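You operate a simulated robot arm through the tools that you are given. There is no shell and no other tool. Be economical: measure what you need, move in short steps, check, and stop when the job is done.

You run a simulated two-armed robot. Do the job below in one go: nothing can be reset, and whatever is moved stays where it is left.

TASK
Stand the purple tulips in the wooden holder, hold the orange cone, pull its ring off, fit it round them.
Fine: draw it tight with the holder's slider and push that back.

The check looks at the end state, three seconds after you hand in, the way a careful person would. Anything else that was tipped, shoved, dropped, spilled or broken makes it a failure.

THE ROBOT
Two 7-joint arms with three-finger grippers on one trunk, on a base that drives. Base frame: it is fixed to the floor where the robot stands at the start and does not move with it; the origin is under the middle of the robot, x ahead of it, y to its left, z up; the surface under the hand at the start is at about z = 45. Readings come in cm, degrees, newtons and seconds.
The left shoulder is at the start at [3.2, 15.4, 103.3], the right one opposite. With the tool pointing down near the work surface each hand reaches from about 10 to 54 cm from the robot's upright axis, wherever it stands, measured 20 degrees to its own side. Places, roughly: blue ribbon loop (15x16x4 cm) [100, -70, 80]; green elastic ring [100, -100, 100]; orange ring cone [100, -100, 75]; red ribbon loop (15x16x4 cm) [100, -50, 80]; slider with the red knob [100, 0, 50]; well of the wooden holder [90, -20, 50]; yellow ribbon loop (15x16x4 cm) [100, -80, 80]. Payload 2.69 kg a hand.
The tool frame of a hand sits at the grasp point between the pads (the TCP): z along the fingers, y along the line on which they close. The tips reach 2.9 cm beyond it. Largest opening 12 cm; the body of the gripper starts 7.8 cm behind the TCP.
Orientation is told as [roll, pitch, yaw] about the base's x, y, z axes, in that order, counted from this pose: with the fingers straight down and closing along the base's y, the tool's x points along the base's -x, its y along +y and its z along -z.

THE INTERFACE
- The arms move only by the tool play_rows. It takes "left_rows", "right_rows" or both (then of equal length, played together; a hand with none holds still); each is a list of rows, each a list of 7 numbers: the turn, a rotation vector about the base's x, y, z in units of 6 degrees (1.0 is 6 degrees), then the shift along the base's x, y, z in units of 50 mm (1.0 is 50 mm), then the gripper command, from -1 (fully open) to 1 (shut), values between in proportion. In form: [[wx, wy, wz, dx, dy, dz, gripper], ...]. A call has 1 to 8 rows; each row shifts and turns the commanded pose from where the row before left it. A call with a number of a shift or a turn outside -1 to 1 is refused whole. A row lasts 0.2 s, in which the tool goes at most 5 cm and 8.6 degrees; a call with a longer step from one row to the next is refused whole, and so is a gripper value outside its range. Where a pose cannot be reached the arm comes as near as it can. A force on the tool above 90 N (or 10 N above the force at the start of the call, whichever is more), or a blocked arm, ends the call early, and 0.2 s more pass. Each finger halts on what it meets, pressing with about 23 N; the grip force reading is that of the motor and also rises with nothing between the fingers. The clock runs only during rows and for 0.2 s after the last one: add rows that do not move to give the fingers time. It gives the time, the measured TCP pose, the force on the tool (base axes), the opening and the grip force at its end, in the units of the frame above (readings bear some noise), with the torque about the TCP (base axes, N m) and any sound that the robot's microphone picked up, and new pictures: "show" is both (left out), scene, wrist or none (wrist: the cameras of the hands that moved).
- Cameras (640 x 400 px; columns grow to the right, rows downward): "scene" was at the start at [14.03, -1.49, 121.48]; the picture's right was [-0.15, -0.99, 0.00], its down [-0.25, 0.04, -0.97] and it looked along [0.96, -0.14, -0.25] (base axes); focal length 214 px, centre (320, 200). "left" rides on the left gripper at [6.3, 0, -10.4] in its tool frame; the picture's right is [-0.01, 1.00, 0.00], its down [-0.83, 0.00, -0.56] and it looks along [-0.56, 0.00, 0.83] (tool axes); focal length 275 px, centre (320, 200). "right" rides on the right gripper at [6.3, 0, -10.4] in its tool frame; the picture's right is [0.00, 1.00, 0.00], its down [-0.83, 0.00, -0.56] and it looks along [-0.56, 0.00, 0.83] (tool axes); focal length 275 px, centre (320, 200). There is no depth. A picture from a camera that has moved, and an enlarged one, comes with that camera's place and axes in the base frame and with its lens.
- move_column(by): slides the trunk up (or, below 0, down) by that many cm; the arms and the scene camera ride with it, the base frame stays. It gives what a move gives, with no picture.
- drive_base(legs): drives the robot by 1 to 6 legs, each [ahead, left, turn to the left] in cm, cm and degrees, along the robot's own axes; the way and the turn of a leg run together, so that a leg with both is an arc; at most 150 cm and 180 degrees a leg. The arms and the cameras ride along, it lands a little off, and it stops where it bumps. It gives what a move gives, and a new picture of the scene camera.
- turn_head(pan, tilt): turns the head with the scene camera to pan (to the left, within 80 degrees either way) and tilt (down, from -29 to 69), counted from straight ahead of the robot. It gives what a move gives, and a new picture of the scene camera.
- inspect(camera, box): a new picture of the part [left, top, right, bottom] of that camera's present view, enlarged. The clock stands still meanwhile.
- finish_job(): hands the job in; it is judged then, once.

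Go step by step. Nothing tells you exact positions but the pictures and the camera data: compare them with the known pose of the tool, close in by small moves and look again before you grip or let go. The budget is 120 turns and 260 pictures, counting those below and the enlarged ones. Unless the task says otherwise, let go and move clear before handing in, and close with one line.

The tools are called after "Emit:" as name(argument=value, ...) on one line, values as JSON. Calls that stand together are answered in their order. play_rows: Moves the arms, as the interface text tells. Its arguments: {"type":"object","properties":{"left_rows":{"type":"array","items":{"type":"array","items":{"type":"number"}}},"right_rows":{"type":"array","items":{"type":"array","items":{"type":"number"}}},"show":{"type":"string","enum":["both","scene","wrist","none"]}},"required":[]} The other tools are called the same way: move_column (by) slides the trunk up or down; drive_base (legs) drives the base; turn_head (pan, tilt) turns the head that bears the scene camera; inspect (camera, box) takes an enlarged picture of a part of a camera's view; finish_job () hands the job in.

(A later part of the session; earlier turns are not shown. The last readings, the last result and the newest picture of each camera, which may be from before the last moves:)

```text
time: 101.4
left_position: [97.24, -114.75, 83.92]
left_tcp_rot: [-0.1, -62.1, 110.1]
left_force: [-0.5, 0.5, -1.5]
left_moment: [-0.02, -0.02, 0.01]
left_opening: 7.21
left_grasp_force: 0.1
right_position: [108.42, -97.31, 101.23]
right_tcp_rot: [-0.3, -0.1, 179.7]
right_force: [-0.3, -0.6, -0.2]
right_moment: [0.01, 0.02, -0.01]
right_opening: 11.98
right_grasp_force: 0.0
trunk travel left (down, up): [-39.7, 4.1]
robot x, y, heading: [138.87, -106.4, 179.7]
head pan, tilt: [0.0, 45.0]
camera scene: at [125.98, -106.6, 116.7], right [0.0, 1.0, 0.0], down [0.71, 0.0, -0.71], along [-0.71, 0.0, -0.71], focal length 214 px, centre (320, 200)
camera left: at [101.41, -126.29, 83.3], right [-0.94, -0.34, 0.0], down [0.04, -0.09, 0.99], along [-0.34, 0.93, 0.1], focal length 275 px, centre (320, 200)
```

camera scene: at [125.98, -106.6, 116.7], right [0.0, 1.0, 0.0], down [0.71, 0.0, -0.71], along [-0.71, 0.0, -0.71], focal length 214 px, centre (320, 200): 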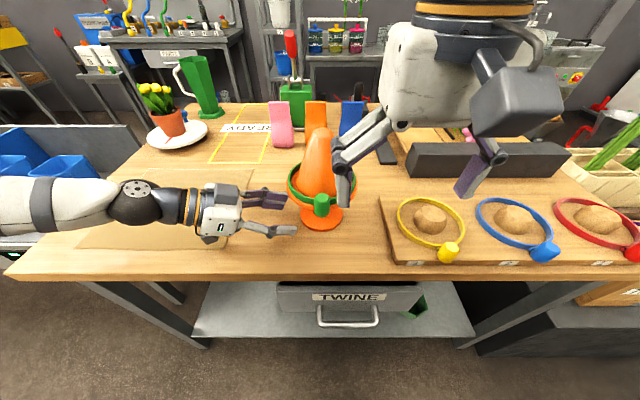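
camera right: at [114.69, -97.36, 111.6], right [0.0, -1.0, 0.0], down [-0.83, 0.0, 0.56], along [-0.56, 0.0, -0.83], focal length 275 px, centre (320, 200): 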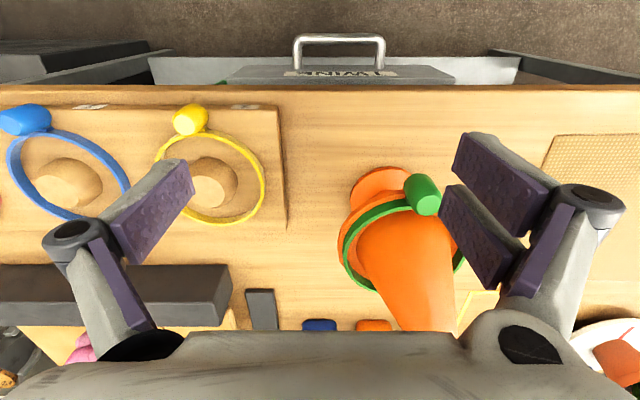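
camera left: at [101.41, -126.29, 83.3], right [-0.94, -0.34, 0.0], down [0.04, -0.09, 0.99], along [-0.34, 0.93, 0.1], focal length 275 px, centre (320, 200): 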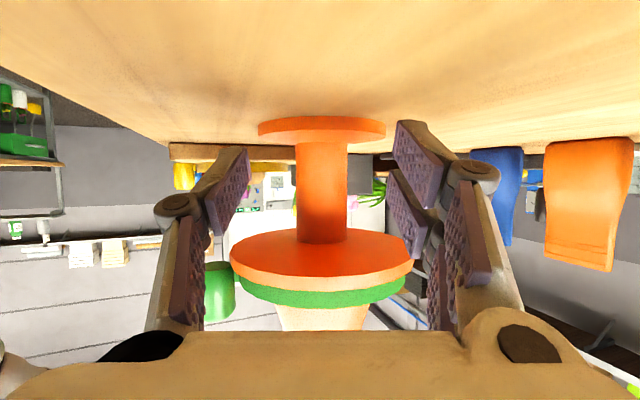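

The stem is centred. I advance under the disc, slightly lower, and close.

Emit:
play_rows(left_rows=[[0, 0, 0, -0.13, 0.35, -0.1, -0.2], [0, 0, 0, -0.14, 0.4, 0, -0.2], [0, 0, 0, -0.14, 0.38, 0, -0.2], [0, 0, 0, -0.14, 0.38, 0, -0.2], [0, 0, 0, 0, 0, 0, -0.2]])

```text
time: 102.6
left_position: [94.48, -107.42, 83.38]
left_tcp_rot: [0.0, -62.0, 110.1]
left_force: [0.1, 0.6, 0.0]
left_moment: [0.02, -0.01, -0.01]
left_opening: 7.19
left_grasp_force: 0.1
right_position: [108.36, -97.36, 101.22]
right_tcp_rot: [-0.3, -0.1, 179.8]
right_force: [-1.0, -0.8, 0.9]
right_moment: [0.01, -0.01, 0.02]
right_opening: 11.99
right_grasp_force: 0.0
trunk travel left (down, up): [-39.7, 4.1]
robot x, y, heading: [138.76, -106.47, 180.0]
head pan, tilt: [0.0, 45.0]
camera scene: at [125.97, -106.6, 116.7], right [0.0, 1.0, 0.0], down [0.71, 0.0, -0.71], along [-0.71, 0.0, -0.71], focal length 214 px, centre (320, 200)
camera left: at [98.66, -118.83, 82.84], right [-0.94, -0.34, 0.0], down [0.04, -0.09, 0.99], along [-0.34, 0.94, 0.1], focal length 275 px, centre (320, 200)
```

scene: 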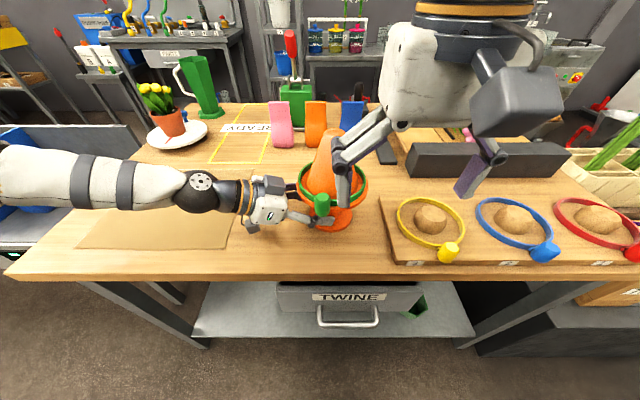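
left: 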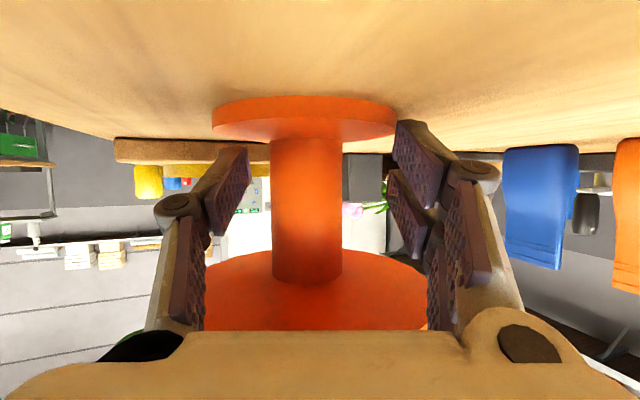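

The cone seems to have been nudged a couple of cm; I check what touches before closing.

Emit:
inspect(camera="scene", box=[220, 120, 400, 250])

Emit:
inspect(camera="right", box=[280, 120, 600, 340])

Emit:
inspect(camera="left", box=[120, 80, 520, 340])

```text
3.08 times, centred on (310, 185) of scene
camera zoom: at [125.97, -106.6, 116.7], right [0.0, 1.0, 0.0], down [0.71, 0.0, -0.71], along [-0.71, 0.0, -0.71], focal length 660 px, centre (351, 246)
```

zoom: 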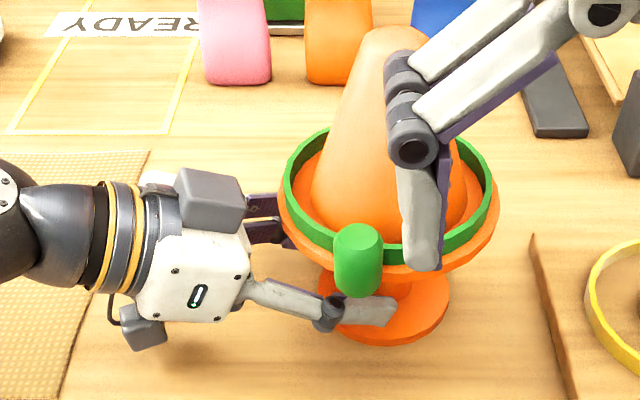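

```text
1.82 times, centred on (440, 230) of right
camera zoom: at [114.76, -97.35, 111.6], right [0.0, -1.0, 0.0], down [-0.83, 0.0, 0.56], along [-0.56, 0.0, -0.83], focal length 500 px, centre (102, 146)
```

zoom: 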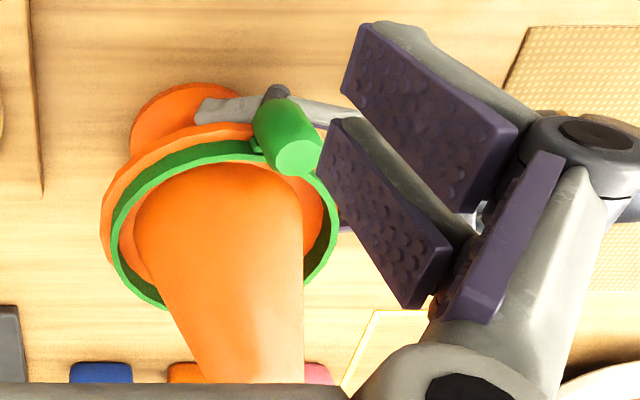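

```text
1.54 times, centred on (320, 210) of left
camera zoom: at [98.66, -118.83, 82.84], right [-0.94, -0.34, 0.0], down [0.04, -0.09, 0.99], along [-0.34, 0.94, 0.1], focal length 424 px, centre (320, 185)
```

zoom: 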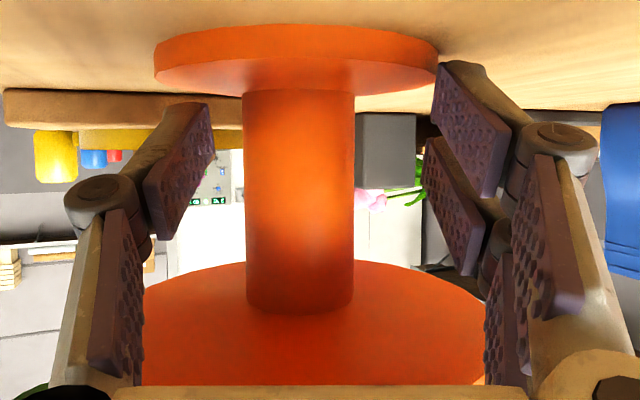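

The fingertips pushed against the base flange: they were a bit low. I back off, level the tool by 4° and raise slightly.

Emit:
play_rows(left_rows=[[0, 0, 0, 0.14, -0.35, 0, -0.2], [0.31, 0.11, 0, 0.14, -0.25, 0.05, -0.2], [0.31, 0.11, 0, 0.1, 0, 0.05, -0.2], [0, 0, 0, 0, 0, 0, -0.2]])

Emit:
inspect(camera="left", box=[120, 80, 520, 340])

```text
time: 103.6
left_position: [96.48, -110.45, 83.88]
left_tcp_rot: [0.0, -66.0, 110.2]
left_force: [0.0, -0.2, -0.1]
left_moment: [0.0, -0.01, -0.01]
left_opening: 7.2
left_grasp_force: 0.0
right_position: [108.53, -97.4, 101.32]
right_tcp_rot: [-0.4, 0.0, 179.6]
right_force: [-1.3, 0.7, -0.7]
right_moment: [-0.01, -0.04, 0.02]
right_opening: 12.01
right_grasp_force: 0.1
trunk travel left (down, up): [-39.7, 4.1]
robot x, y, heading: [138.85, -106.36, 180.1]
head pan, tilt: [0.0, 45.0]
camera scene: at [125.96, -106.58, 116.7], right [0.0, 1.0, 0.0], down [0.71, 0.0, -0.71], along [-0.71, 0.0, -0.71], focal length 214 px, centre (320, 200)
camera left: at [100.55, -121.76, 82.5], right [-0.94, -0.34, 0.0], down [0.06, -0.16, 0.99], along [-0.34, 0.93, 0.17], focal length 275 px, centre (320, 200)
```

scene: 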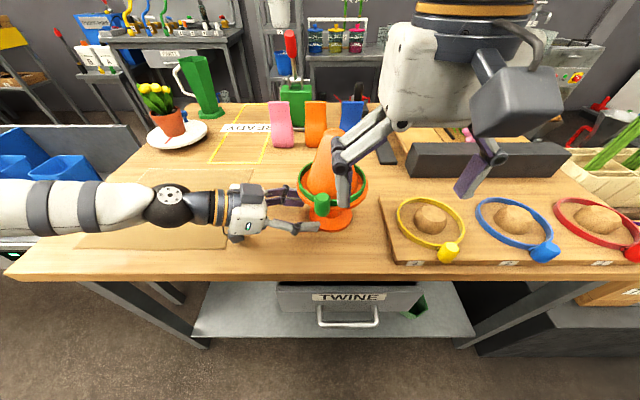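
left: 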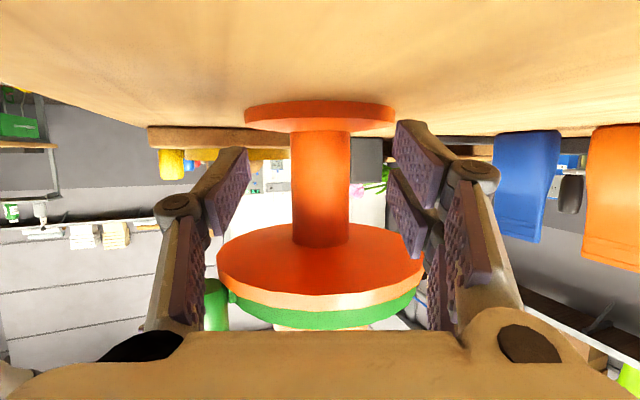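

```text
1.54 times, centred on (320, 210) of left
camera zoom: at [100.55, -121.76, 82.5], right [-0.94, -0.34, 0.0], down [0.06, -0.16, 0.99], along [-0.34, 0.93, 0.17], focal length 424 px, centre (320, 185)
```

zoom: 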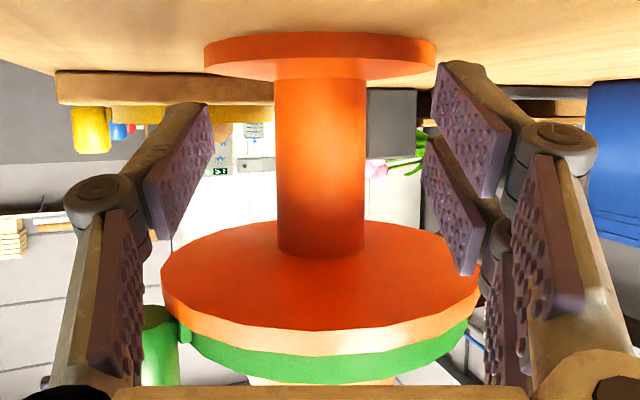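

Stem centred, but the tips are still slightly low for the flange. I raise 0.8 cm and advance a bit less far, then check.

Emit:
play_rows(left_rows=[[0, 0, 0, 0, 0, 0.17, -0.1], [0, 0, 0, -0.1, 0.25, 0, -0.1], [0, 0, 0, -0.1, 0.25, 0, -0.1], [0, 0, 0, -0.08, 0.23, 0, -0.1], [0, 0, 0, 0, 0, 0, -0.1]])

Emit:
inspect(camera="left", box=[120, 80, 520, 340])

```text
time: 104.8
left_position: [95.1, -106.7, 84.83]
left_tcp_rot: [0.0, -66.0, 110.2]
left_force: [-0.2, 0.3, 0.0]
left_moment: [0.01, 0.0, -0.01]
left_opening: 6.57
left_grasp_force: 0.2
right_position: [108.41, -97.3, 101.24]
right_tcp_rot: [-0.3, -0.1, 179.6]
right_force: [0.0, -0.4, -0.3]
right_moment: [0.04, 0.01, -0.01]
right_opening: 12.0
right_grasp_force: 0.0
trunk travel left (down, up): [-39.7, 4.1]
robot x, y, heading: [138.85, -106.19, 180.0]
head pan, tilt: [0.0, 45.0]
camera scene: at [125.97, -106.6, 116.7], right [0.0, 1.0, 0.0], down [0.71, 0.0, -0.71], along [-0.71, 0.0, -0.71], focal length 214 px, centre (320, 200)
camera left: at [99.18, -118.1, 83.39], right [-0.94, -0.34, 0.0], down [0.06, -0.16, 0.99], along [-0.34, 0.93, 0.17], focal length 275 px, centre (320, 200)
```

scene: 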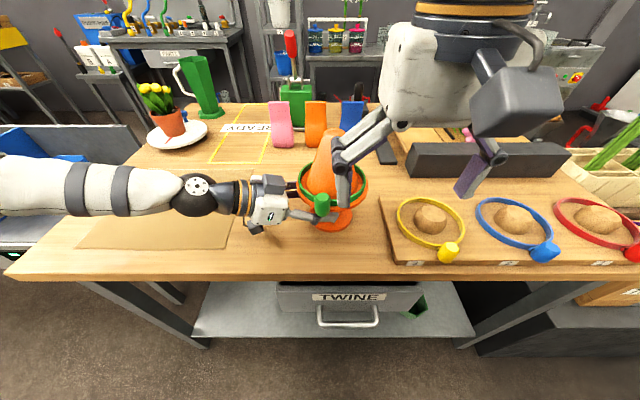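
left: 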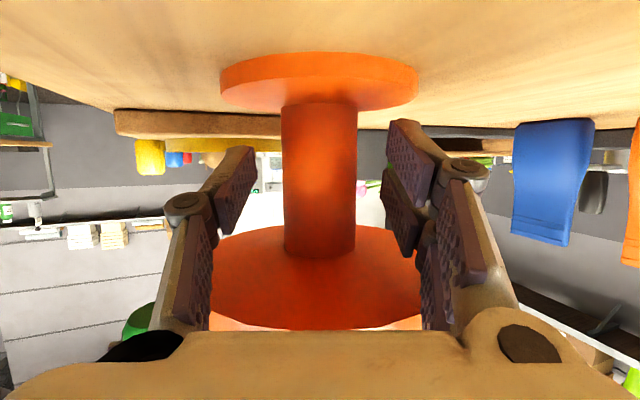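

```text
1.54 times, centred on (320, 210) of left
camera zoom: at [99.18, -118.1, 83.39], right [-0.94, -0.34, 0.0], down [0.06, -0.16, 0.99], along [-0.34, 0.93, 0.17], focal length 424 px, centre (320, 185)
```

zoom: 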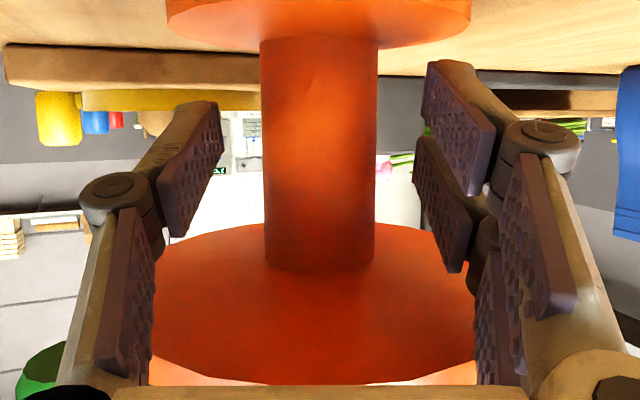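

Clear this time, with the stem between the pads. I advance another 0.6 cm and close.

Emit:
play_rows(left_rows=[[0, 0, 0, -0.04, 0.11, 0, -0.1], [0, 0, 0, 0, 0, 0, 0.2], [0, 0, 0, 0, 0, 0, 0.6], [0, 0, 0, 0, 0, 0, 1], [0, 0, 0, 0, 0, 0, 1]])

Emit:
inspect(camera="scene", box=[220, 120, 400, 250])

```text
time: 106.0
left_position: [94.88, -106.14, 84.94]
left_tcp_rot: [-0.1, -66.0, 110.3]
left_force: [-0.3, -0.6, 0.2]
left_moment: [0.02, 0.04, 0.0]
left_opening: 3.77
left_grasp_force: 23.2
right_position: [108.38, -97.37, 101.23]
right_tcp_rot: [-0.3, -0.1, 179.7]
right_force: [0.4, 1.1, 0.5]
right_moment: [0.0, 0.01, -0.02]
right_opening: 12.0
right_grasp_force: 0.0
trunk travel left (down, up): [-39.7, 4.1]
robot x, y, heading: [138.85, -106.76, 180.0]
head pan, tilt: [0.0, 45.0]
camera scene: at [125.96, -106.59, 116.7], right [0.0, 1.0, 0.0], down [0.71, 0.0, -0.71], along [-0.71, 0.0, -0.71], focal length 214 px, centre (320, 200)
camera left: at [98.97, -117.56, 83.35], right [-0.94, -0.34, 0.0], down [0.06, -0.16, 0.99], along [-0.34, 0.93, 0.17], focal length 275 px, centre (320, 200)
```

scene: 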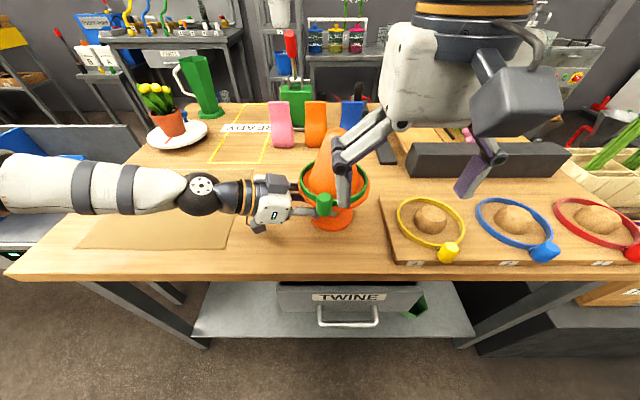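
left: 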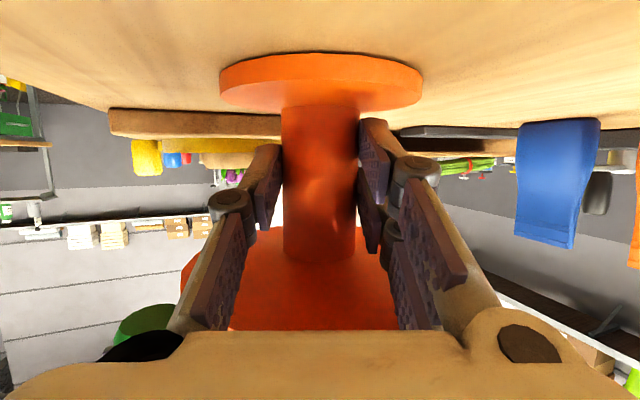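

```text
3.08 times, centred on (310, 185) of scene
camera zoom: at [125.96, -106.59, 116.7], right [0.0, 1.0, 0.0], down [0.71, 0.0, -0.71], along [-0.71, 0.0, -0.71], focal length 660 px, centre (351, 246)
```

zoom: 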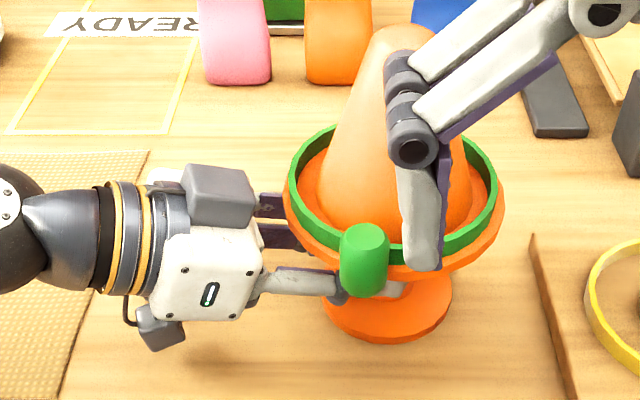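

The cone is held. Now I bring the right hand above the tab with a partly open gripper.

Emit:
play_rows(right_rows=[[0, 0, 0, 0, -0.3, 0, -0.6], [0, 0, 0, -0.3, -0.5, 0, -0.2], [0, 0, 0, -0.5, -0.5, 0, -0.17], [0, 0, 0, -0.34, -0.42, 0, -0.17], [0, 0, 0, 0, 0, 0, -0.17]])

Emit:
inspect(camera="scene", box=[260, 120, 400, 230])

```text
time: 107.2
left_position: [94.8, -106.2, 84.93]
left_tcp_rot: [-0.2, -66.1, 110.2]
left_force: [-0.7, -0.9, -0.2]
left_moment: [0.01, 0.03, -0.01]
left_opening: 3.75
left_grasp_force: 22.8
right_position: [102.83, -105.96, 101.29]
right_tcp_rot: [-0.2, -0.1, 179.8]
right_force: [0.6, -0.1, 0.0]
right_moment: [-0.03, 0.0, 0.0]
right_opening: 7.03
right_grasp_force: 0.0
trunk travel left (down, up): [-39.7, 4.1]
robot x, y, heading: [138.59, -106.36, 180.1]
head pan, tilt: [0.0, 45.0]
camera scene: at [125.97, -106.56, 116.7], right [0.0, 1.0, 0.0], down [0.71, 0.0, -0.71], along [-0.71, 0.0, -0.71], focal length 214 px, centre (320, 200)
camera right: at [109.03, -105.88, 111.61], right [0.0, -1.0, 0.0], down [-0.83, 0.0, 0.56], along [-0.56, 0.0, -0.83], focal length 275 px, centre (320, 200)
```

scene: 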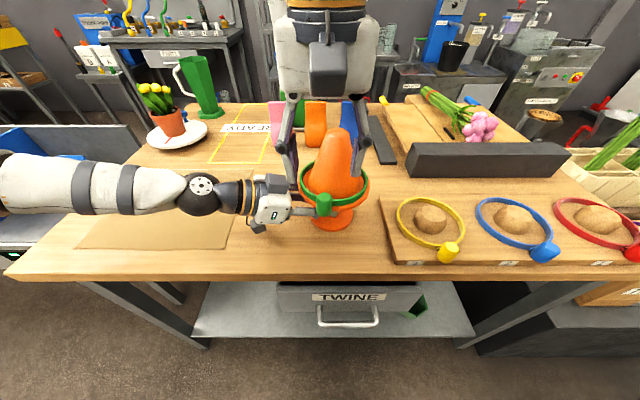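
right: 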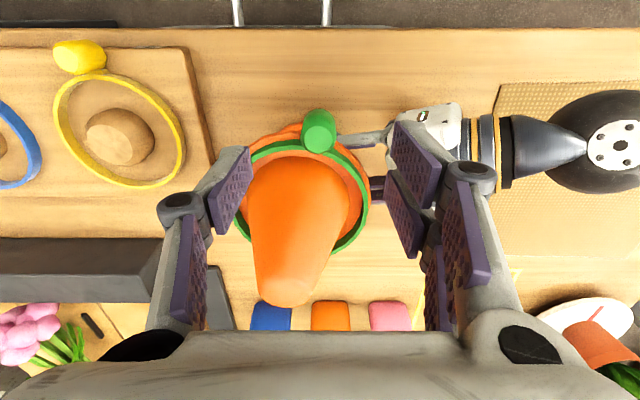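

```text
3.64 times, centred on (330, 175) of scene
camera zoom: at [125.97, -106.56, 116.7], right [0.0, 1.0, 0.0], down [0.71, 0.0, -0.71], along [-0.71, 0.0, -0.71], focal length 780 px, centre (284, 291)
```

zoom: 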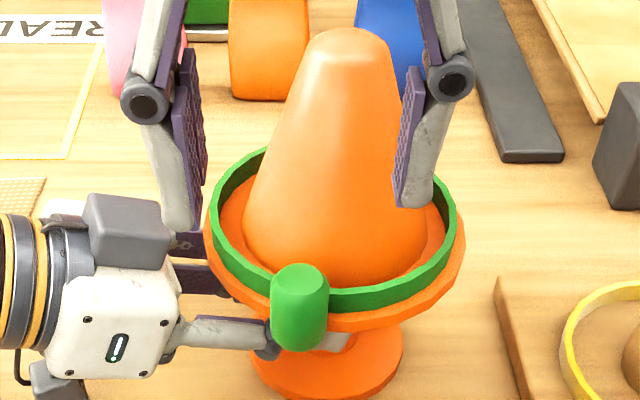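

The tab is centred in y; I shift 0.8 cm back, narrow the opening and descend onto the tab.

Emit:
play_rows(right_rows=[[0, 0, 0, -0.16, 0, 0, 0.22], [0, 0, 0, 0, 0, -0.4, 0.22], [0, 0, 0, 0, 0, -0.5, 0.22], [0, 0, 0, 0, 0, -0.5, 0.22], [0, 0, 0, 0, 0, -0.3, 0.22], [0, 0, 0, 0, 0, 0, 0.22]])

Emit:
inspect(camera="scene", box=[260, 120, 400, 230])

```text
time: 108.6
left_position: [94.81, -106.12, 84.88]
left_tcp_rot: [-0.2, -66.0, 110.1]
left_force: [-0.4, 0.2, 0.2]
left_moment: [0.02, 0.0, -0.01]
left_opening: 3.76
left_grasp_force: 22.6
right_position: [102.07, -105.93, 92.78]
right_tcp_rot: [-0.3, -0.2, 179.7]
right_force: [0.7, -0.6, 0.2]
right_moment: [-0.03, 0.01, -0.03]
right_opening: 4.64
right_grasp_force: 0.3
trunk travel left (down, up): [-39.7, 4.1]
robot x, y, heading: [138.89, -106.18, 180.3]
head pan, tilt: [0.0, 45.0]
camera scene: at [125.96, -106.58, 116.7], right [0.0, 1.0, 0.0], down [0.71, 0.0, -0.71], along [-0.71, 0.0, -0.71], focal length 214 px, centre (320, 200)
camera right: at [108.24, -105.89, 103.02], right [0.0, -1.0, 0.0], down [-0.83, 0.0, 0.56], along [-0.56, 0.0, -0.83], focal length 275 px, centre (320, 200)
```

scene: 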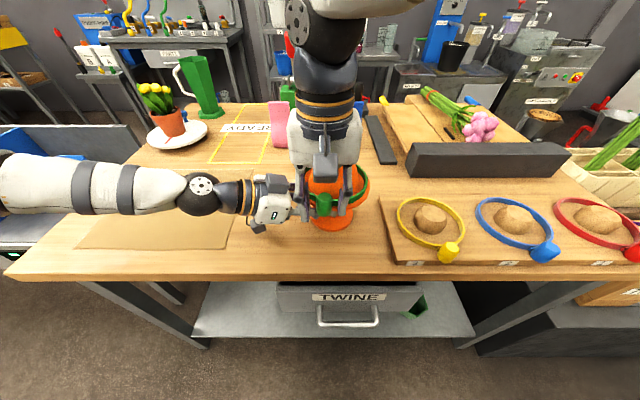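
right: 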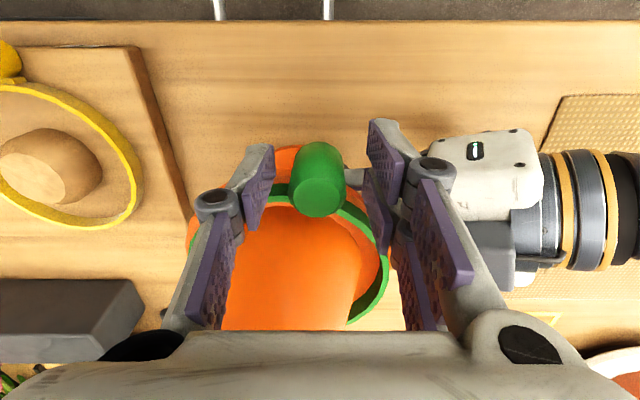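

```text
3.64 times, centred on (330, 175) of scene
camera zoom: at [125.96, -106.58, 116.7], right [0.0, 1.0, 0.0], down [0.71, 0.0, -0.71], along [-0.71, 0.0, -0.71], focal length 780 px, centre (284, 291)
```

zoom: 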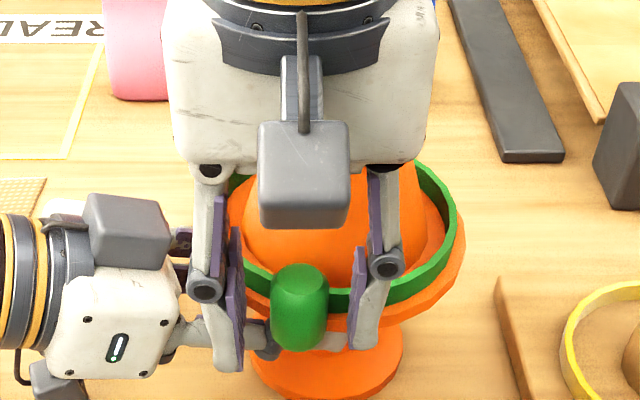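

The tab is between the pads. I close on it.

Emit:
play_rows(right_rows=[[0, 0, 0, 0, 0, 0, 0.5], [0, 0, 0, 0, 0, 0, 1], [0, 0, 0, 0, 0, 0, 1], [0, 0, 0, 0, 0, 0, 1]], show="wrist")

```text
time: 109.6
left_position: [94.91, -106.24, 84.81]
left_tcp_rot: [-0.1, -66.0, 110.2]
left_force: [-0.3, 0.7, -1.3]
left_moment: [0.03, 0.04, 0.02]
left_opening: 3.77
left_grasp_force: 22.9
right_position: [102.09, -105.95, 92.65]
right_tcp_rot: [-0.3, -0.1, 179.6]
right_force: [0.9, -1.7, 1.2]
right_moment: [-0.13, 0.07, 0.07]
right_opening: 2.38
right_grasp_force: 22.4
trunk travel left (down, up): [-39.7, 4.1]
robot x, y, heading: [138.47, -106.78, 180.1]
head pan, tilt: [0.0, 45.0]
camera right: at [108.24, -105.9, 103.05], right [0.0, -1.0, 0.0], down [-0.83, 0.0, 0.56], along [-0.56, 0.0, -0.83], focal length 275 px, centre (320, 200)
```

right: 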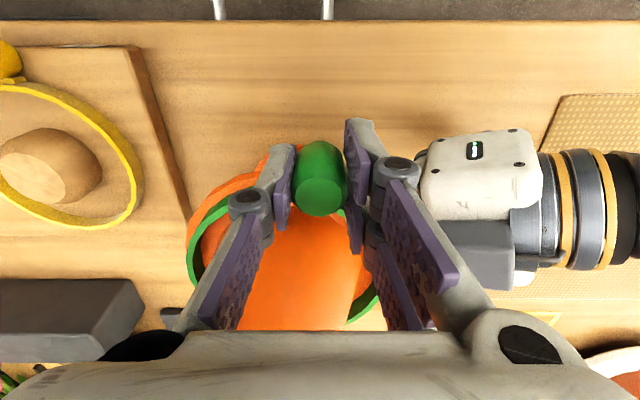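

Tab gripped (2.4 cm). I pull the ring straight up while the left hand holds the cone.

Emit:
play_rows(right_rows=[[0, 0, 0, 0, 0, 0.2, 1], [0, 0, 0, 0, 0, 0.3, 1], [0, 0, 0, 0, 0, 0.4, 1], [0, 0, 0, 0, 0, 0.4, 1], [0, 0, 0, 0, 0, 0.4, 1], [0, 0, 0, 0, 0, 0.5, 1], [0, 0, 0, 0, 0, 0.5, 1], [0, 0, 0, 0, 0, 0.4, 1]])

```text
time: 111.4
left_position: [94.82, -106.07, 84.92]
left_tcp_rot: [0.0, -66.0, 110.2]
left_force: [-0.4, 0.9, -0.1]
left_moment: [-0.01, -0.01, 0.0]
left_opening: 3.74
left_grasp_force: 23.0
right_position: [102.03, -105.8, 108.23]
right_tcp_rot: [-0.4, -0.1, 179.7]
right_force: [0.4, 0.6, -1.0]
right_moment: [0.0, -0.03, 0.0]
right_opening: 2.36
right_grasp_force: 23.4
trunk travel left (down, up): [-39.7, 4.1]
robot x, y, heading: [138.76, -106.69, 180.3]
head pan, tilt: [0.0, 45.0]
camera scene: at [125.97, -106.59, 116.7], right [0.0, 1.0, 0.0], down [0.71, 0.0, -0.71], along [-0.71, 0.0, -0.71], focal length 214 px, centre (320, 200)
camera right: at [108.31, -105.89, 118.65], right [0.0, -1.0, 0.0], down [-0.83, 0.0, 0.56], along [-0.56, 0.0, -0.83], focal length 275 px, centre (320, 200)
```

scene: 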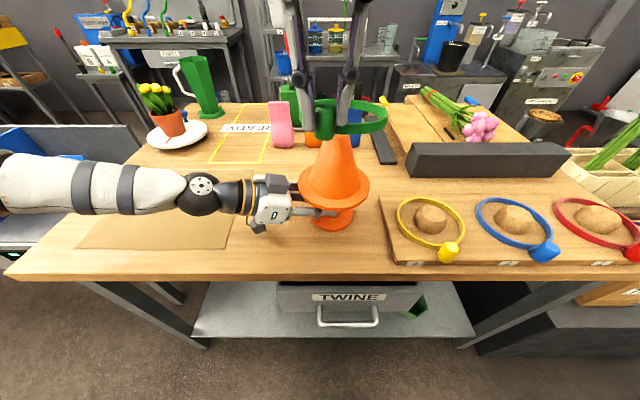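
right: 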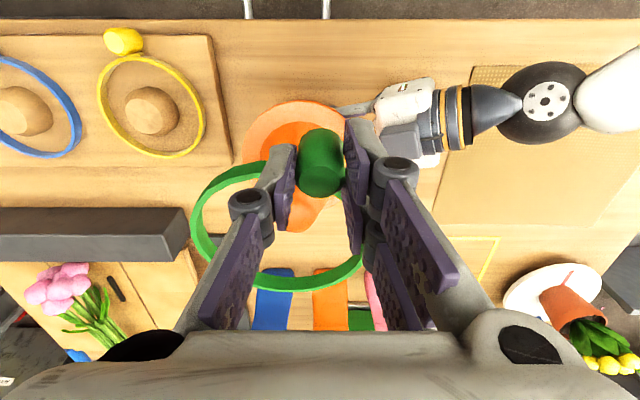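

The ring came off cleanly. I zoom to learn where the ring lies relative to the hand.

Emit:
inspect(camera="scene", box=[270, 60, 430, 160])

Emit:
inspect(camera="right", box=[160, 100, 440, 320])

```text
4.00 times, centred on (350, 110) of scene
camera zoom: at [125.97, -106.59, 116.7], right [0.0, 1.0, 0.0], down [0.71, 0.0, -0.71], along [-0.71, 0.0, -0.71], focal length 858 px, centre (200, 560)
```

zoom: 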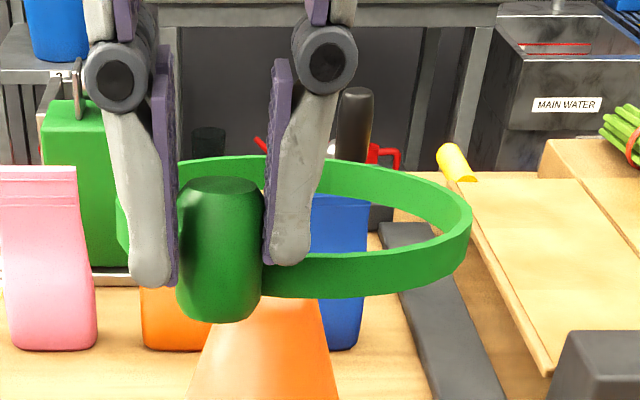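

```text
1.82 times, centred on (300, 210) of right
camera zoom: at [108.31, -105.89, 118.65], right [0.0, -1.0, 0.0], down [-0.83, 0.0, 0.56], along [-0.56, 0.0, -0.83], focal length 500 px, centre (356, 182)
```

zoom: 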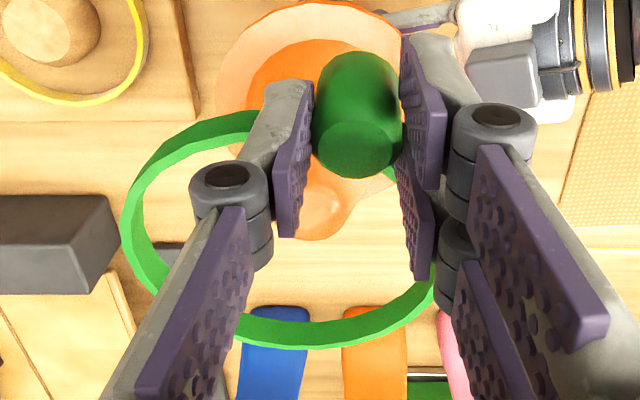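

The ring's centre is about (-5.8,+2.5,-3.8) from the right TCP, inner width ≈11 cm. Now I release the cone and back the left hand out the way it came.

Emit:
play_rows(left_rows=[[0, 0, 0, 0, 0, 0, 0.2], [0, 0, 0, 0, 0, 0, -0.15], [0, 0, 0, 0, 0, 0, -0.15], [0, 0, 0, 0.1, -0.28, 0, -0.15], [0, 0, 0, 0.2, -0.55, 0, -0.15], [0, 0, 0, 0.25, -0.7, 0, -0.15], [0, 0, 0, 0.25, -0.7, 0.2, -0.15], [0, 0, 0, 0.1, -0.3, 0.6, -0.15]])

```text
time: 113.2
left_position: [99.39, -118.93, 88.93]
left_tcp_rot: [0.0, -66.0, 110.2]
left_force: [0.1, -0.5, -0.1]
left_moment: [0.0, -0.01, -0.04]
left_opening: 6.9
left_grasp_force: 0.0
right_position: [101.99, -105.88, 108.25]
right_tcp_rot: [-0.3, -0.2, 179.8]
right_force: [-0.5, -0.7, -0.4]
right_moment: [-0.05, -0.02, -0.01]
right_opening: 2.37
right_grasp_force: 22.9
trunk travel left (down, up): [-39.7, 4.1]
robot x, y, heading: [139.07, -106.28, 179.8]
head pan, tilt: [0.0, 45.0]
camera scene: at [125.99, -106.58, 116.7], right [0.0, 1.0, 0.0], down [0.71, 0.0, -0.71], along [-0.71, 0.0, -0.71], focal length 214 px, centre (320, 200)
camera left: at [103.48, -130.25, 87.47], right [-0.94, -0.34, 0.0], down [0.06, -0.16, 0.99], along [-0.34, 0.93, 0.17], focal length 275 px, centre (320, 200)
```

scene: 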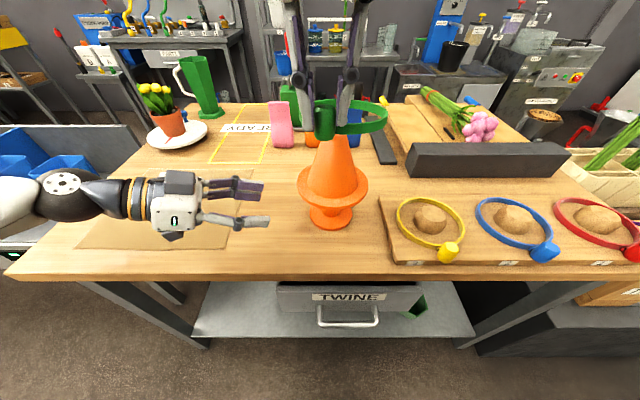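
left: 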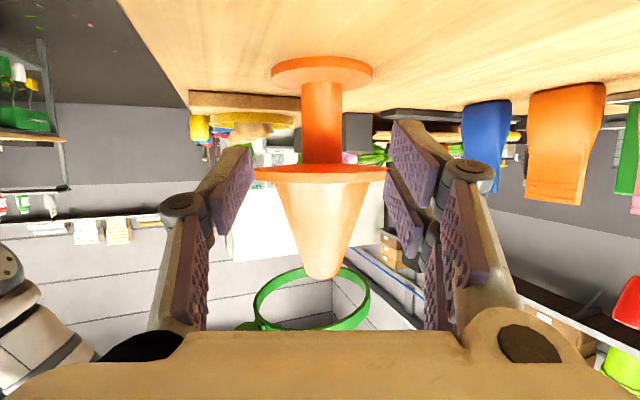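

The cone stands free and upright. I raise both hands well above everything before driving back to the holder.

Emit:
play_rows(left_rows=[[0, 0, 0, 0.2, -0.3, 0.5, -0.15], [0, 0, 0, 0.2, -0.3, 0.8, -0.15], [0, 0, 0, 0.2, -0.2, 0.9, -0.15], [0, 0, 0, 0.2, 0, 0.9, -0.15], [0, 0, 0, 0, 0, 0.9, -0.15], [0, 0, 0, 0, 0, 0, -0.15]], right_rows=[[0, 0, 0, 0, 0, 0.3, 1], [0, 0, 0, 0, 0, 0.3, 1], [0, 0, 0, 0, 0, 0.2, 1], [0, 0, 0, 0, 0, 0, 1], [0, 0, 0, 0, 0, 0, 1], [0, 0, 0, 0, 0, 0, 1]], show="scene")

```text
time: 114.6
left_position: [103.24, -122.78, 108.92]
left_tcp_rot: [-0.2, -66.0, 110.4]
left_force: [-1.2, 1.2, 0.5]
left_moment: [-0.01, -0.01, 0.04]
left_opening: 6.91
left_grasp_force: 0.1
right_position: [102.02, -105.96, 112.24]
right_tcp_rot: [-0.3, -0.1, 179.6]
right_force: [-0.2, -0.5, 0.1]
right_moment: [-0.01, -0.02, -0.04]
right_opening: 2.37
right_grasp_force: 23.0
trunk travel left (down, up): [-39.7, 4.1]
robot x, y, heading: [138.73, -106.59, 180.0]
head pan, tilt: [0.0, 45.0]
camera scene: at [125.96, -106.6, 116.69], right [0.0, 1.0, 0.0], down [0.71, 0.0, -0.71], along [-0.71, 0.0, -0.71], focal length 214 px, centre (320, 200)
```

scene: 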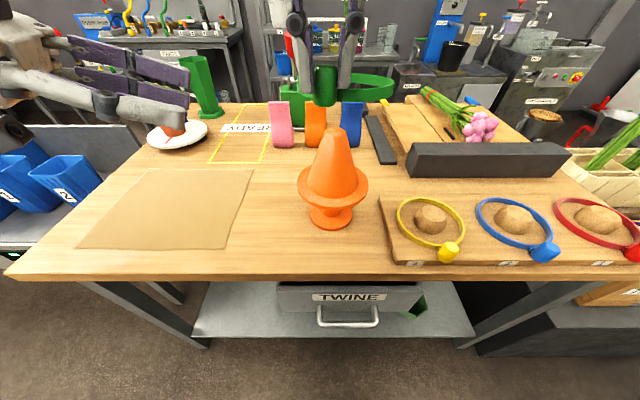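

Now drive back so the ring comes over the tulips.

Emit:
drive_base(legs=[[0, -85, 0]])

Emit:
inspect(camera="right", box=[0, 0, 640, 400])

Emit:
inspect(camera="left", box=[0, 0, 640, 400])

```text
time: 121.5
left_position: [103.5, -37.41, 108.94]
left_tcp_rot: [-0.2, -66.0, 109.8]
left_force: [0.6, -0.4, 0.0]
left_moment: [0.0, -0.03, 0.03]
left_opening: 6.89
left_grasp_force: 0.1
right_position: [102.32, -20.55, 112.19]
right_tcp_rot: [-0.3, 0.0, 179.2]
right_force: [-0.3, 0.0, -0.1]
right_moment: [-0.02, -0.02, -0.01]
right_opening: 2.32
right_grasp_force: 22.9
trunk travel left (down, up): [-39.7, 4.1]
robot x, y, heading: [139.0, -21.14, 179.6]
head pan, tilt: [0.0, 45.0]
camera scene: at [126.36, -21.4, 116.7], right [0.01, 1.0, 0.0], down [0.71, -0.01, -0.71], along [-0.71, 0.01, -0.71], focal length 214 px, centre (320, 200)
```

scene: 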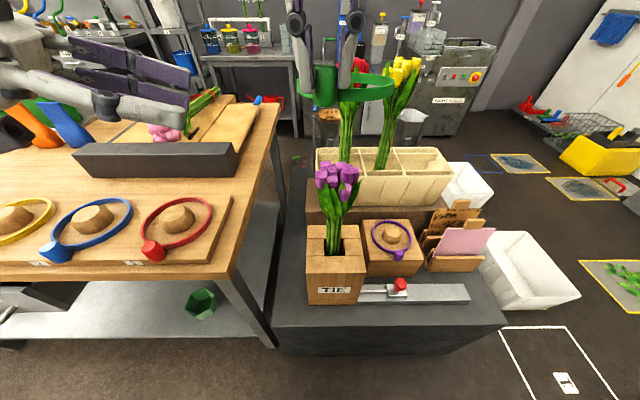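

```text
1.00 times, centred on (320, 200) of right (not enlarged: the box is as wide or as high as the picture)
camera zoom: at [108.65, -20.62, 122.57], right [-0.01, -1.0, 0.0], down [-0.83, 0.0, 0.56], along [-0.56, 0.01, -0.83], focal length 275 px, centre (320, 200)
```

zoom: 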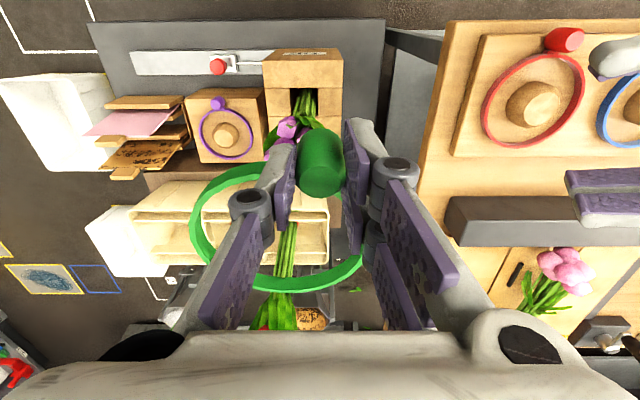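

```text
1.00 times, centred on (320, 200) of left (not enlarged: the box is as wide or as high as the picture)
camera zoom: at [107.6, -48.84, 107.39], right [-0.94, -0.33, 0.0], down [0.06, -0.16, 0.99], along [-0.33, 0.93, 0.17], focal length 275 px, centre (320, 200)
```

zoom: 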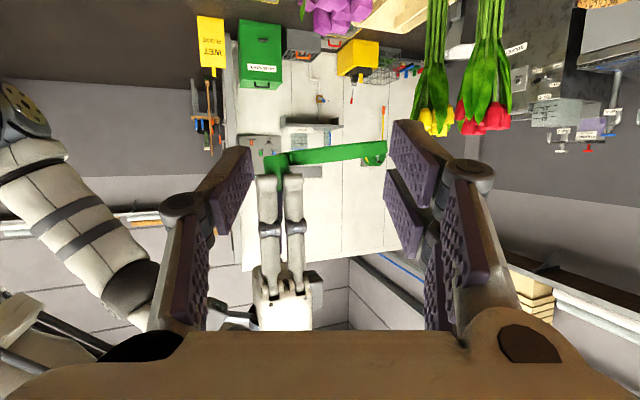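

The ring's centre is at about (95,-17.7), tulip heads at (94.4,-17.6), so nearly aligned; the ring droops slightly. I level it a bit and lower to just above the heads.

Emit:
play_rows(right_rows=[[0, 0.5, 0, -0.02, 0.02, -0.2, 1], [0, 0.5, 0, -0.02, 0, -0.4, 1], [0, 0, 0, 0, 0, -0.5, 1], [0, 0, 0, 0, 0, -0.4, 1], [0, 0, 0, 0, 0, 0, 1]])

Emit:
inspect(camera="left", box=[200, 0, 440, 150])

Emit:
inspect(camera="scene", box=[260, 80, 420, 240])

```text
time: 122.7
left_position: [103.51, -37.39, 108.87]
left_tcp_rot: [-0.1, -66.0, 109.7]
left_force: [0.3, 0.3, -0.1]
left_moment: [-0.03, -0.03, 0.01]
left_opening: 6.89
left_grasp_force: 0.1
right_position: [102.23, -20.46, 104.69]
right_tcp_rot: [-0.2, -6.2, 179.3]
right_force: [-1.0, -0.3, -0.6]
right_moment: [0.06, -0.02, 0.02]
right_opening: 2.35
right_grasp_force: 22.9
trunk travel left (down, up): [-39.7, 4.1]
robot x, y, heading: [138.85, -21.35, 179.5]
head pan, tilt: [0.0, 45.0]
camera scene: at [126.37, -21.41, 116.7], right [0.01, 1.0, 0.0], down [0.71, -0.01, -0.71], along [-0.71, 0.01, -0.71], focal length 214 px, centre (320, 200)
camera right: at [109.55, -20.49, 114.29], right [-0.01, -1.0, 0.0], down [-0.77, 0.0, 0.64], along [-0.64, 0.01, -0.77], focal length 275 px, centre (320, 200)
```

scene: 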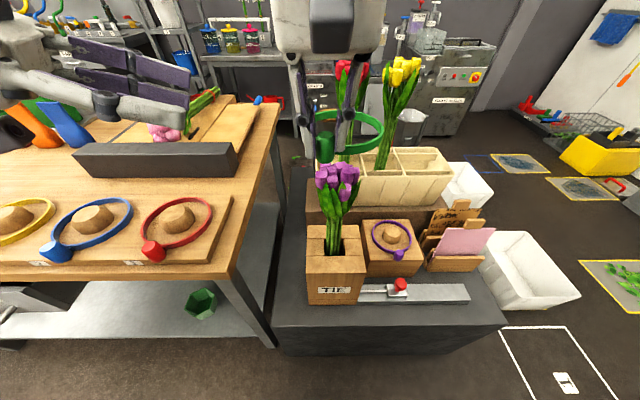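
right: 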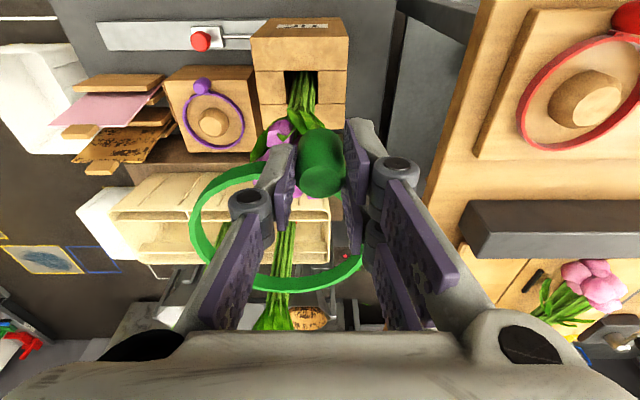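

```text
2.67 times, centred on (320, 75) of left
camera zoom: at [107.61, -48.85, 107.39], right [-0.94, -0.33, 0.0], down [0.06, -0.16, 0.99], along [-0.33, 0.93, 0.17], focal length 734 px, centre (320, 533)
```

zoom: 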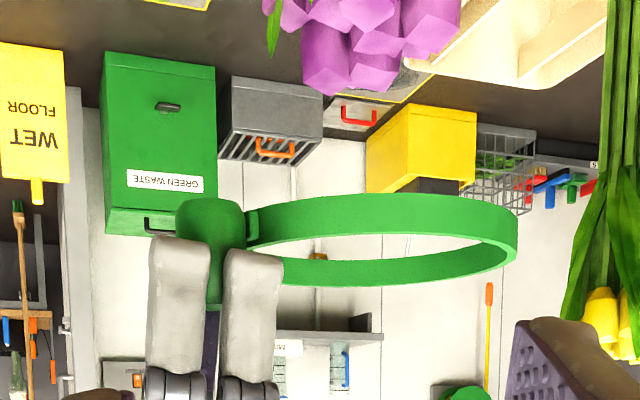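

```text
2.50 times, centred on (340, 160) of scene
camera zoom: at [126.37, -21.41, 116.7], right [0.01, 1.0, 0.0], down [0.71, -0.01, -0.71], along [-0.71, 0.01, -0.71], focal length 536 px, centre (270, 300)
```

zoom: 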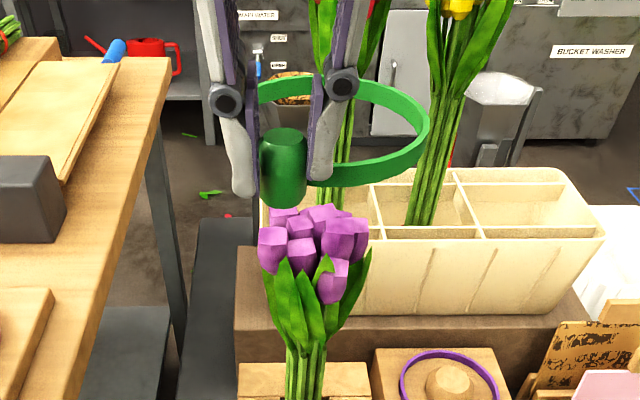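

Aligned. I lower the ring over the heads.

Emit:
play_rows(right_rows=[[0, 0, 0, 0.06, 0, -0.3, 1], [0, 0, 0, 0, 0, -0.45, 1], [0, 0, 0, 0, 0, -0.45, 1], [0, 0, 0, 0, 0, -0.45, 1], [0, 0, 0, 0, 0, -0.45, 1], [0, 0, 0, 0, 0, -0.4, 1], [0, 0, 0, 0, 0, 0, 1]])

Emit:
inspect(camera="scene", box=[260, 140, 420, 300])

```text
time: 124.3
left_position: [103.53, -37.45, 108.97]
left_tcp_rot: [-0.1, -66.0, 109.9]
left_force: [0.6, -0.3, 0.6]
left_moment: [0.0, -0.03, 0.01]
left_opening: 6.89
left_grasp_force: 0.0
right_position: [102.51, -20.46, 92.2]
right_tcp_rot: [-0.1, -6.1, 179.2]
right_force: [0.1, 0.0, -0.4]
right_moment: [0.01, -0.01, -0.02]
right_opening: 2.33
right_grasp_force: 22.6
trunk travel left (down, up): [-39.7, 4.1]
robot x, y, heading: [139.11, -21.19, 179.3]
head pan, tilt: [0.0, 45.0]
camera scene: at [126.37, -21.4, 116.7], right [0.01, 1.0, 0.0], down [0.71, -0.01, -0.71], along [-0.71, 0.01, -0.71], focal length 214 px, centre (320, 200)
camera right: at [109.89, -20.5, 101.8], right [-0.01, -1.0, 0.0], down [-0.77, 0.0, 0.64], along [-0.64, 0.01, -0.77], focal length 275 px, centre (320, 200)
```

scene: 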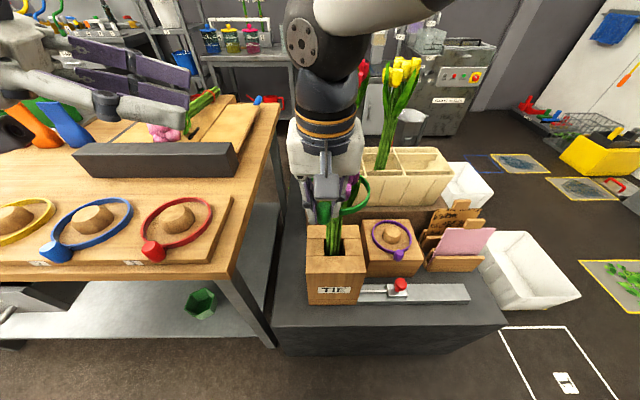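
right: 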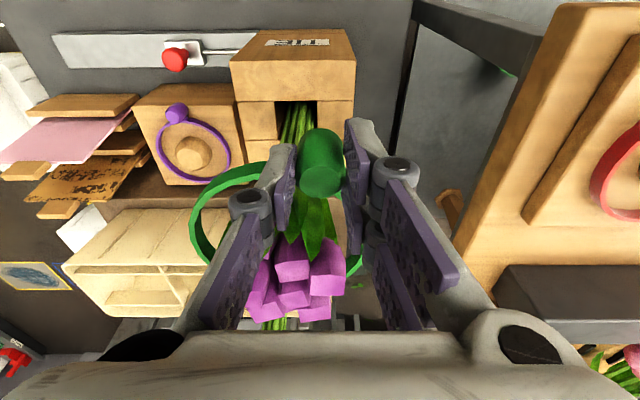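

```text
2.50 times, centred on (340, 220) of scene
camera zoom: at [126.37, -21.4, 116.7], right [0.01, 1.0, 0.0], down [0.71, -0.01, -0.71], along [-0.71, 0.01, -0.71], focal length 536 px, centre (270, 150)
```

zoom: 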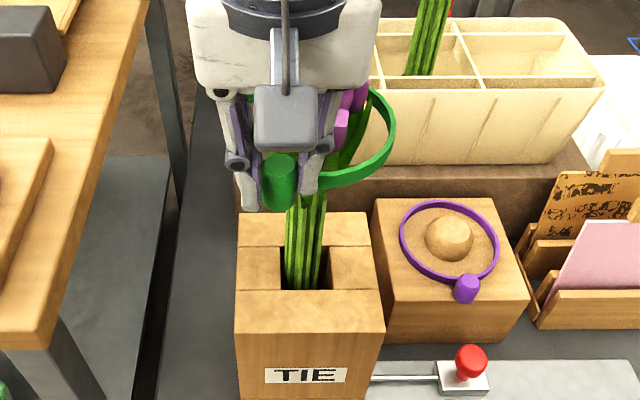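

The ring is round the bunch. I continue down.

Emit:
play_rows(right_rows=[[0, 0, 0, 0, 0, -0.3, 1], [0, 0, 0, 0, 0, -0.45, 1], [0, 0, 0, 0, 0, -0.45, 1], [0, 0, 0, 0, 0, -0.45, 1], [0, 0, 0, 0, 0, -0.45, 1], [0, 0, 0, 0, 0, -0.45, 1], [0, 0, 0, 0, 0, -0.4, 1], [0, 0, 0, 0, 0, -0.4, 1]])

Emit:
inspect(camera="scene", box=[260, 140, 420, 300])

Emit:
inspect(camera="left", box=[200, 0, 480, 175])

```text
time: 126.1
left_position: [103.52, -37.41, 108.81]
left_tcp_rot: [-0.2, -66.0, 109.9]
left_force: [0.5, -0.2, -0.2]
left_moment: [0.02, -0.02, 0.0]
left_opening: 6.9
left_grasp_force: 0.0
right_position: [102.48, -20.4, 75.42]
right_tcp_rot: [-0.2, -6.1, 179.2]
right_force: [-0.1, 0.7, 0.2]
right_moment: [-0.02, -0.07, 0.0]
right_opening: 2.36
right_grasp_force: 23.1
trunk travel left (down, up): [-39.7, 4.1]
robot x, y, heading: [139.38, -21.56, 179.6]
head pan, tilt: [0.0, 45.0]
camera scene: at [126.35, -22.2, 116.7], right [-0.09, 1.0, 0.0], down [0.7, 0.06, -0.71], along [-0.71, -0.06, -0.71], focal length 214 px, centre (320, 200)
camera right: at [109.86, -20.53, 85.04], right [-0.01, -1.0, 0.0], down [-0.77, 0.0, 0.64], along [-0.64, 0.01, -0.77], focal length 275 px, centre (320, 200)
```

scene: 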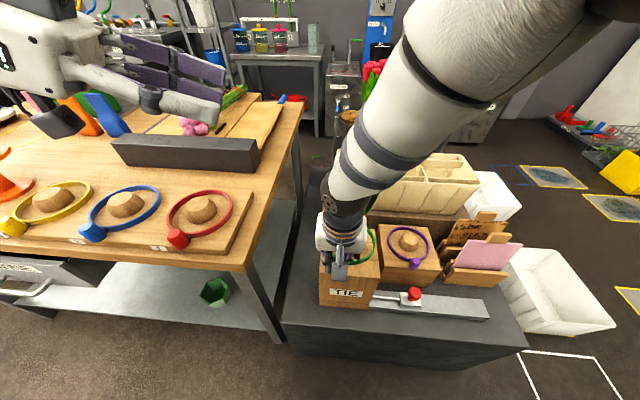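
right: 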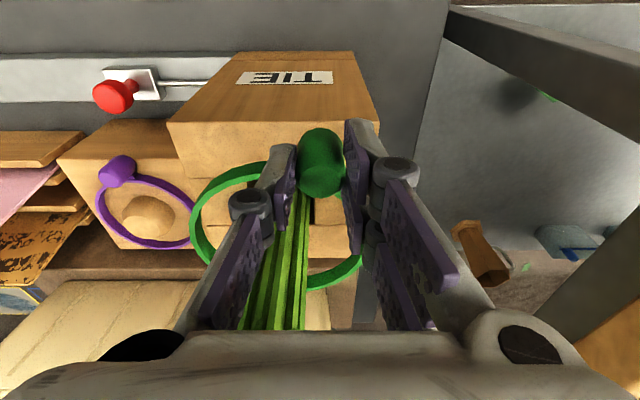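

```text
2.50 times, centred on (340, 220) of scene
camera zoom: at [126.35, -22.2, 116.7], right [-0.09, 1.0, 0.0], down [0.7, 0.06, -0.71], along [-0.71, -0.06, -0.71], focal length 536 px, centre (270, 150)
```

zoom: 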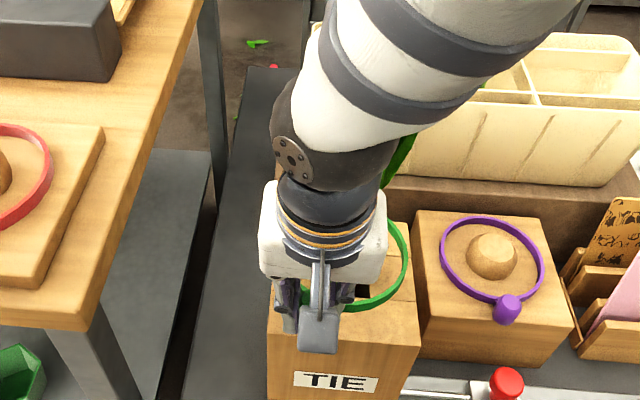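

```text
2.29 times, centred on (340, 88) of left
camera zoom: at [107.57, -48.83, 107.36], right [-0.94, -0.33, 0.0], down [0.06, -0.16, 0.99], along [-0.33, 0.93, 0.17], focal length 629 px, centre (274, 457)
```

zoom: 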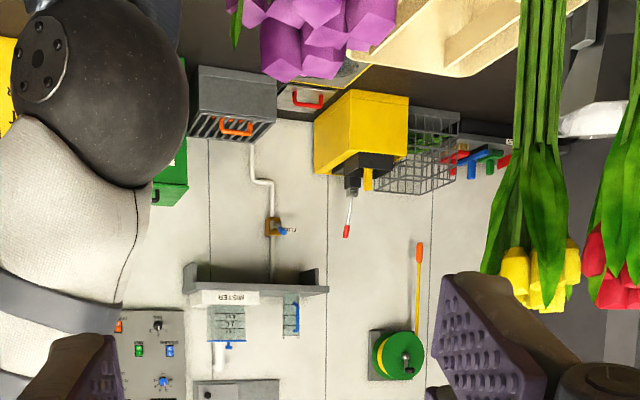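

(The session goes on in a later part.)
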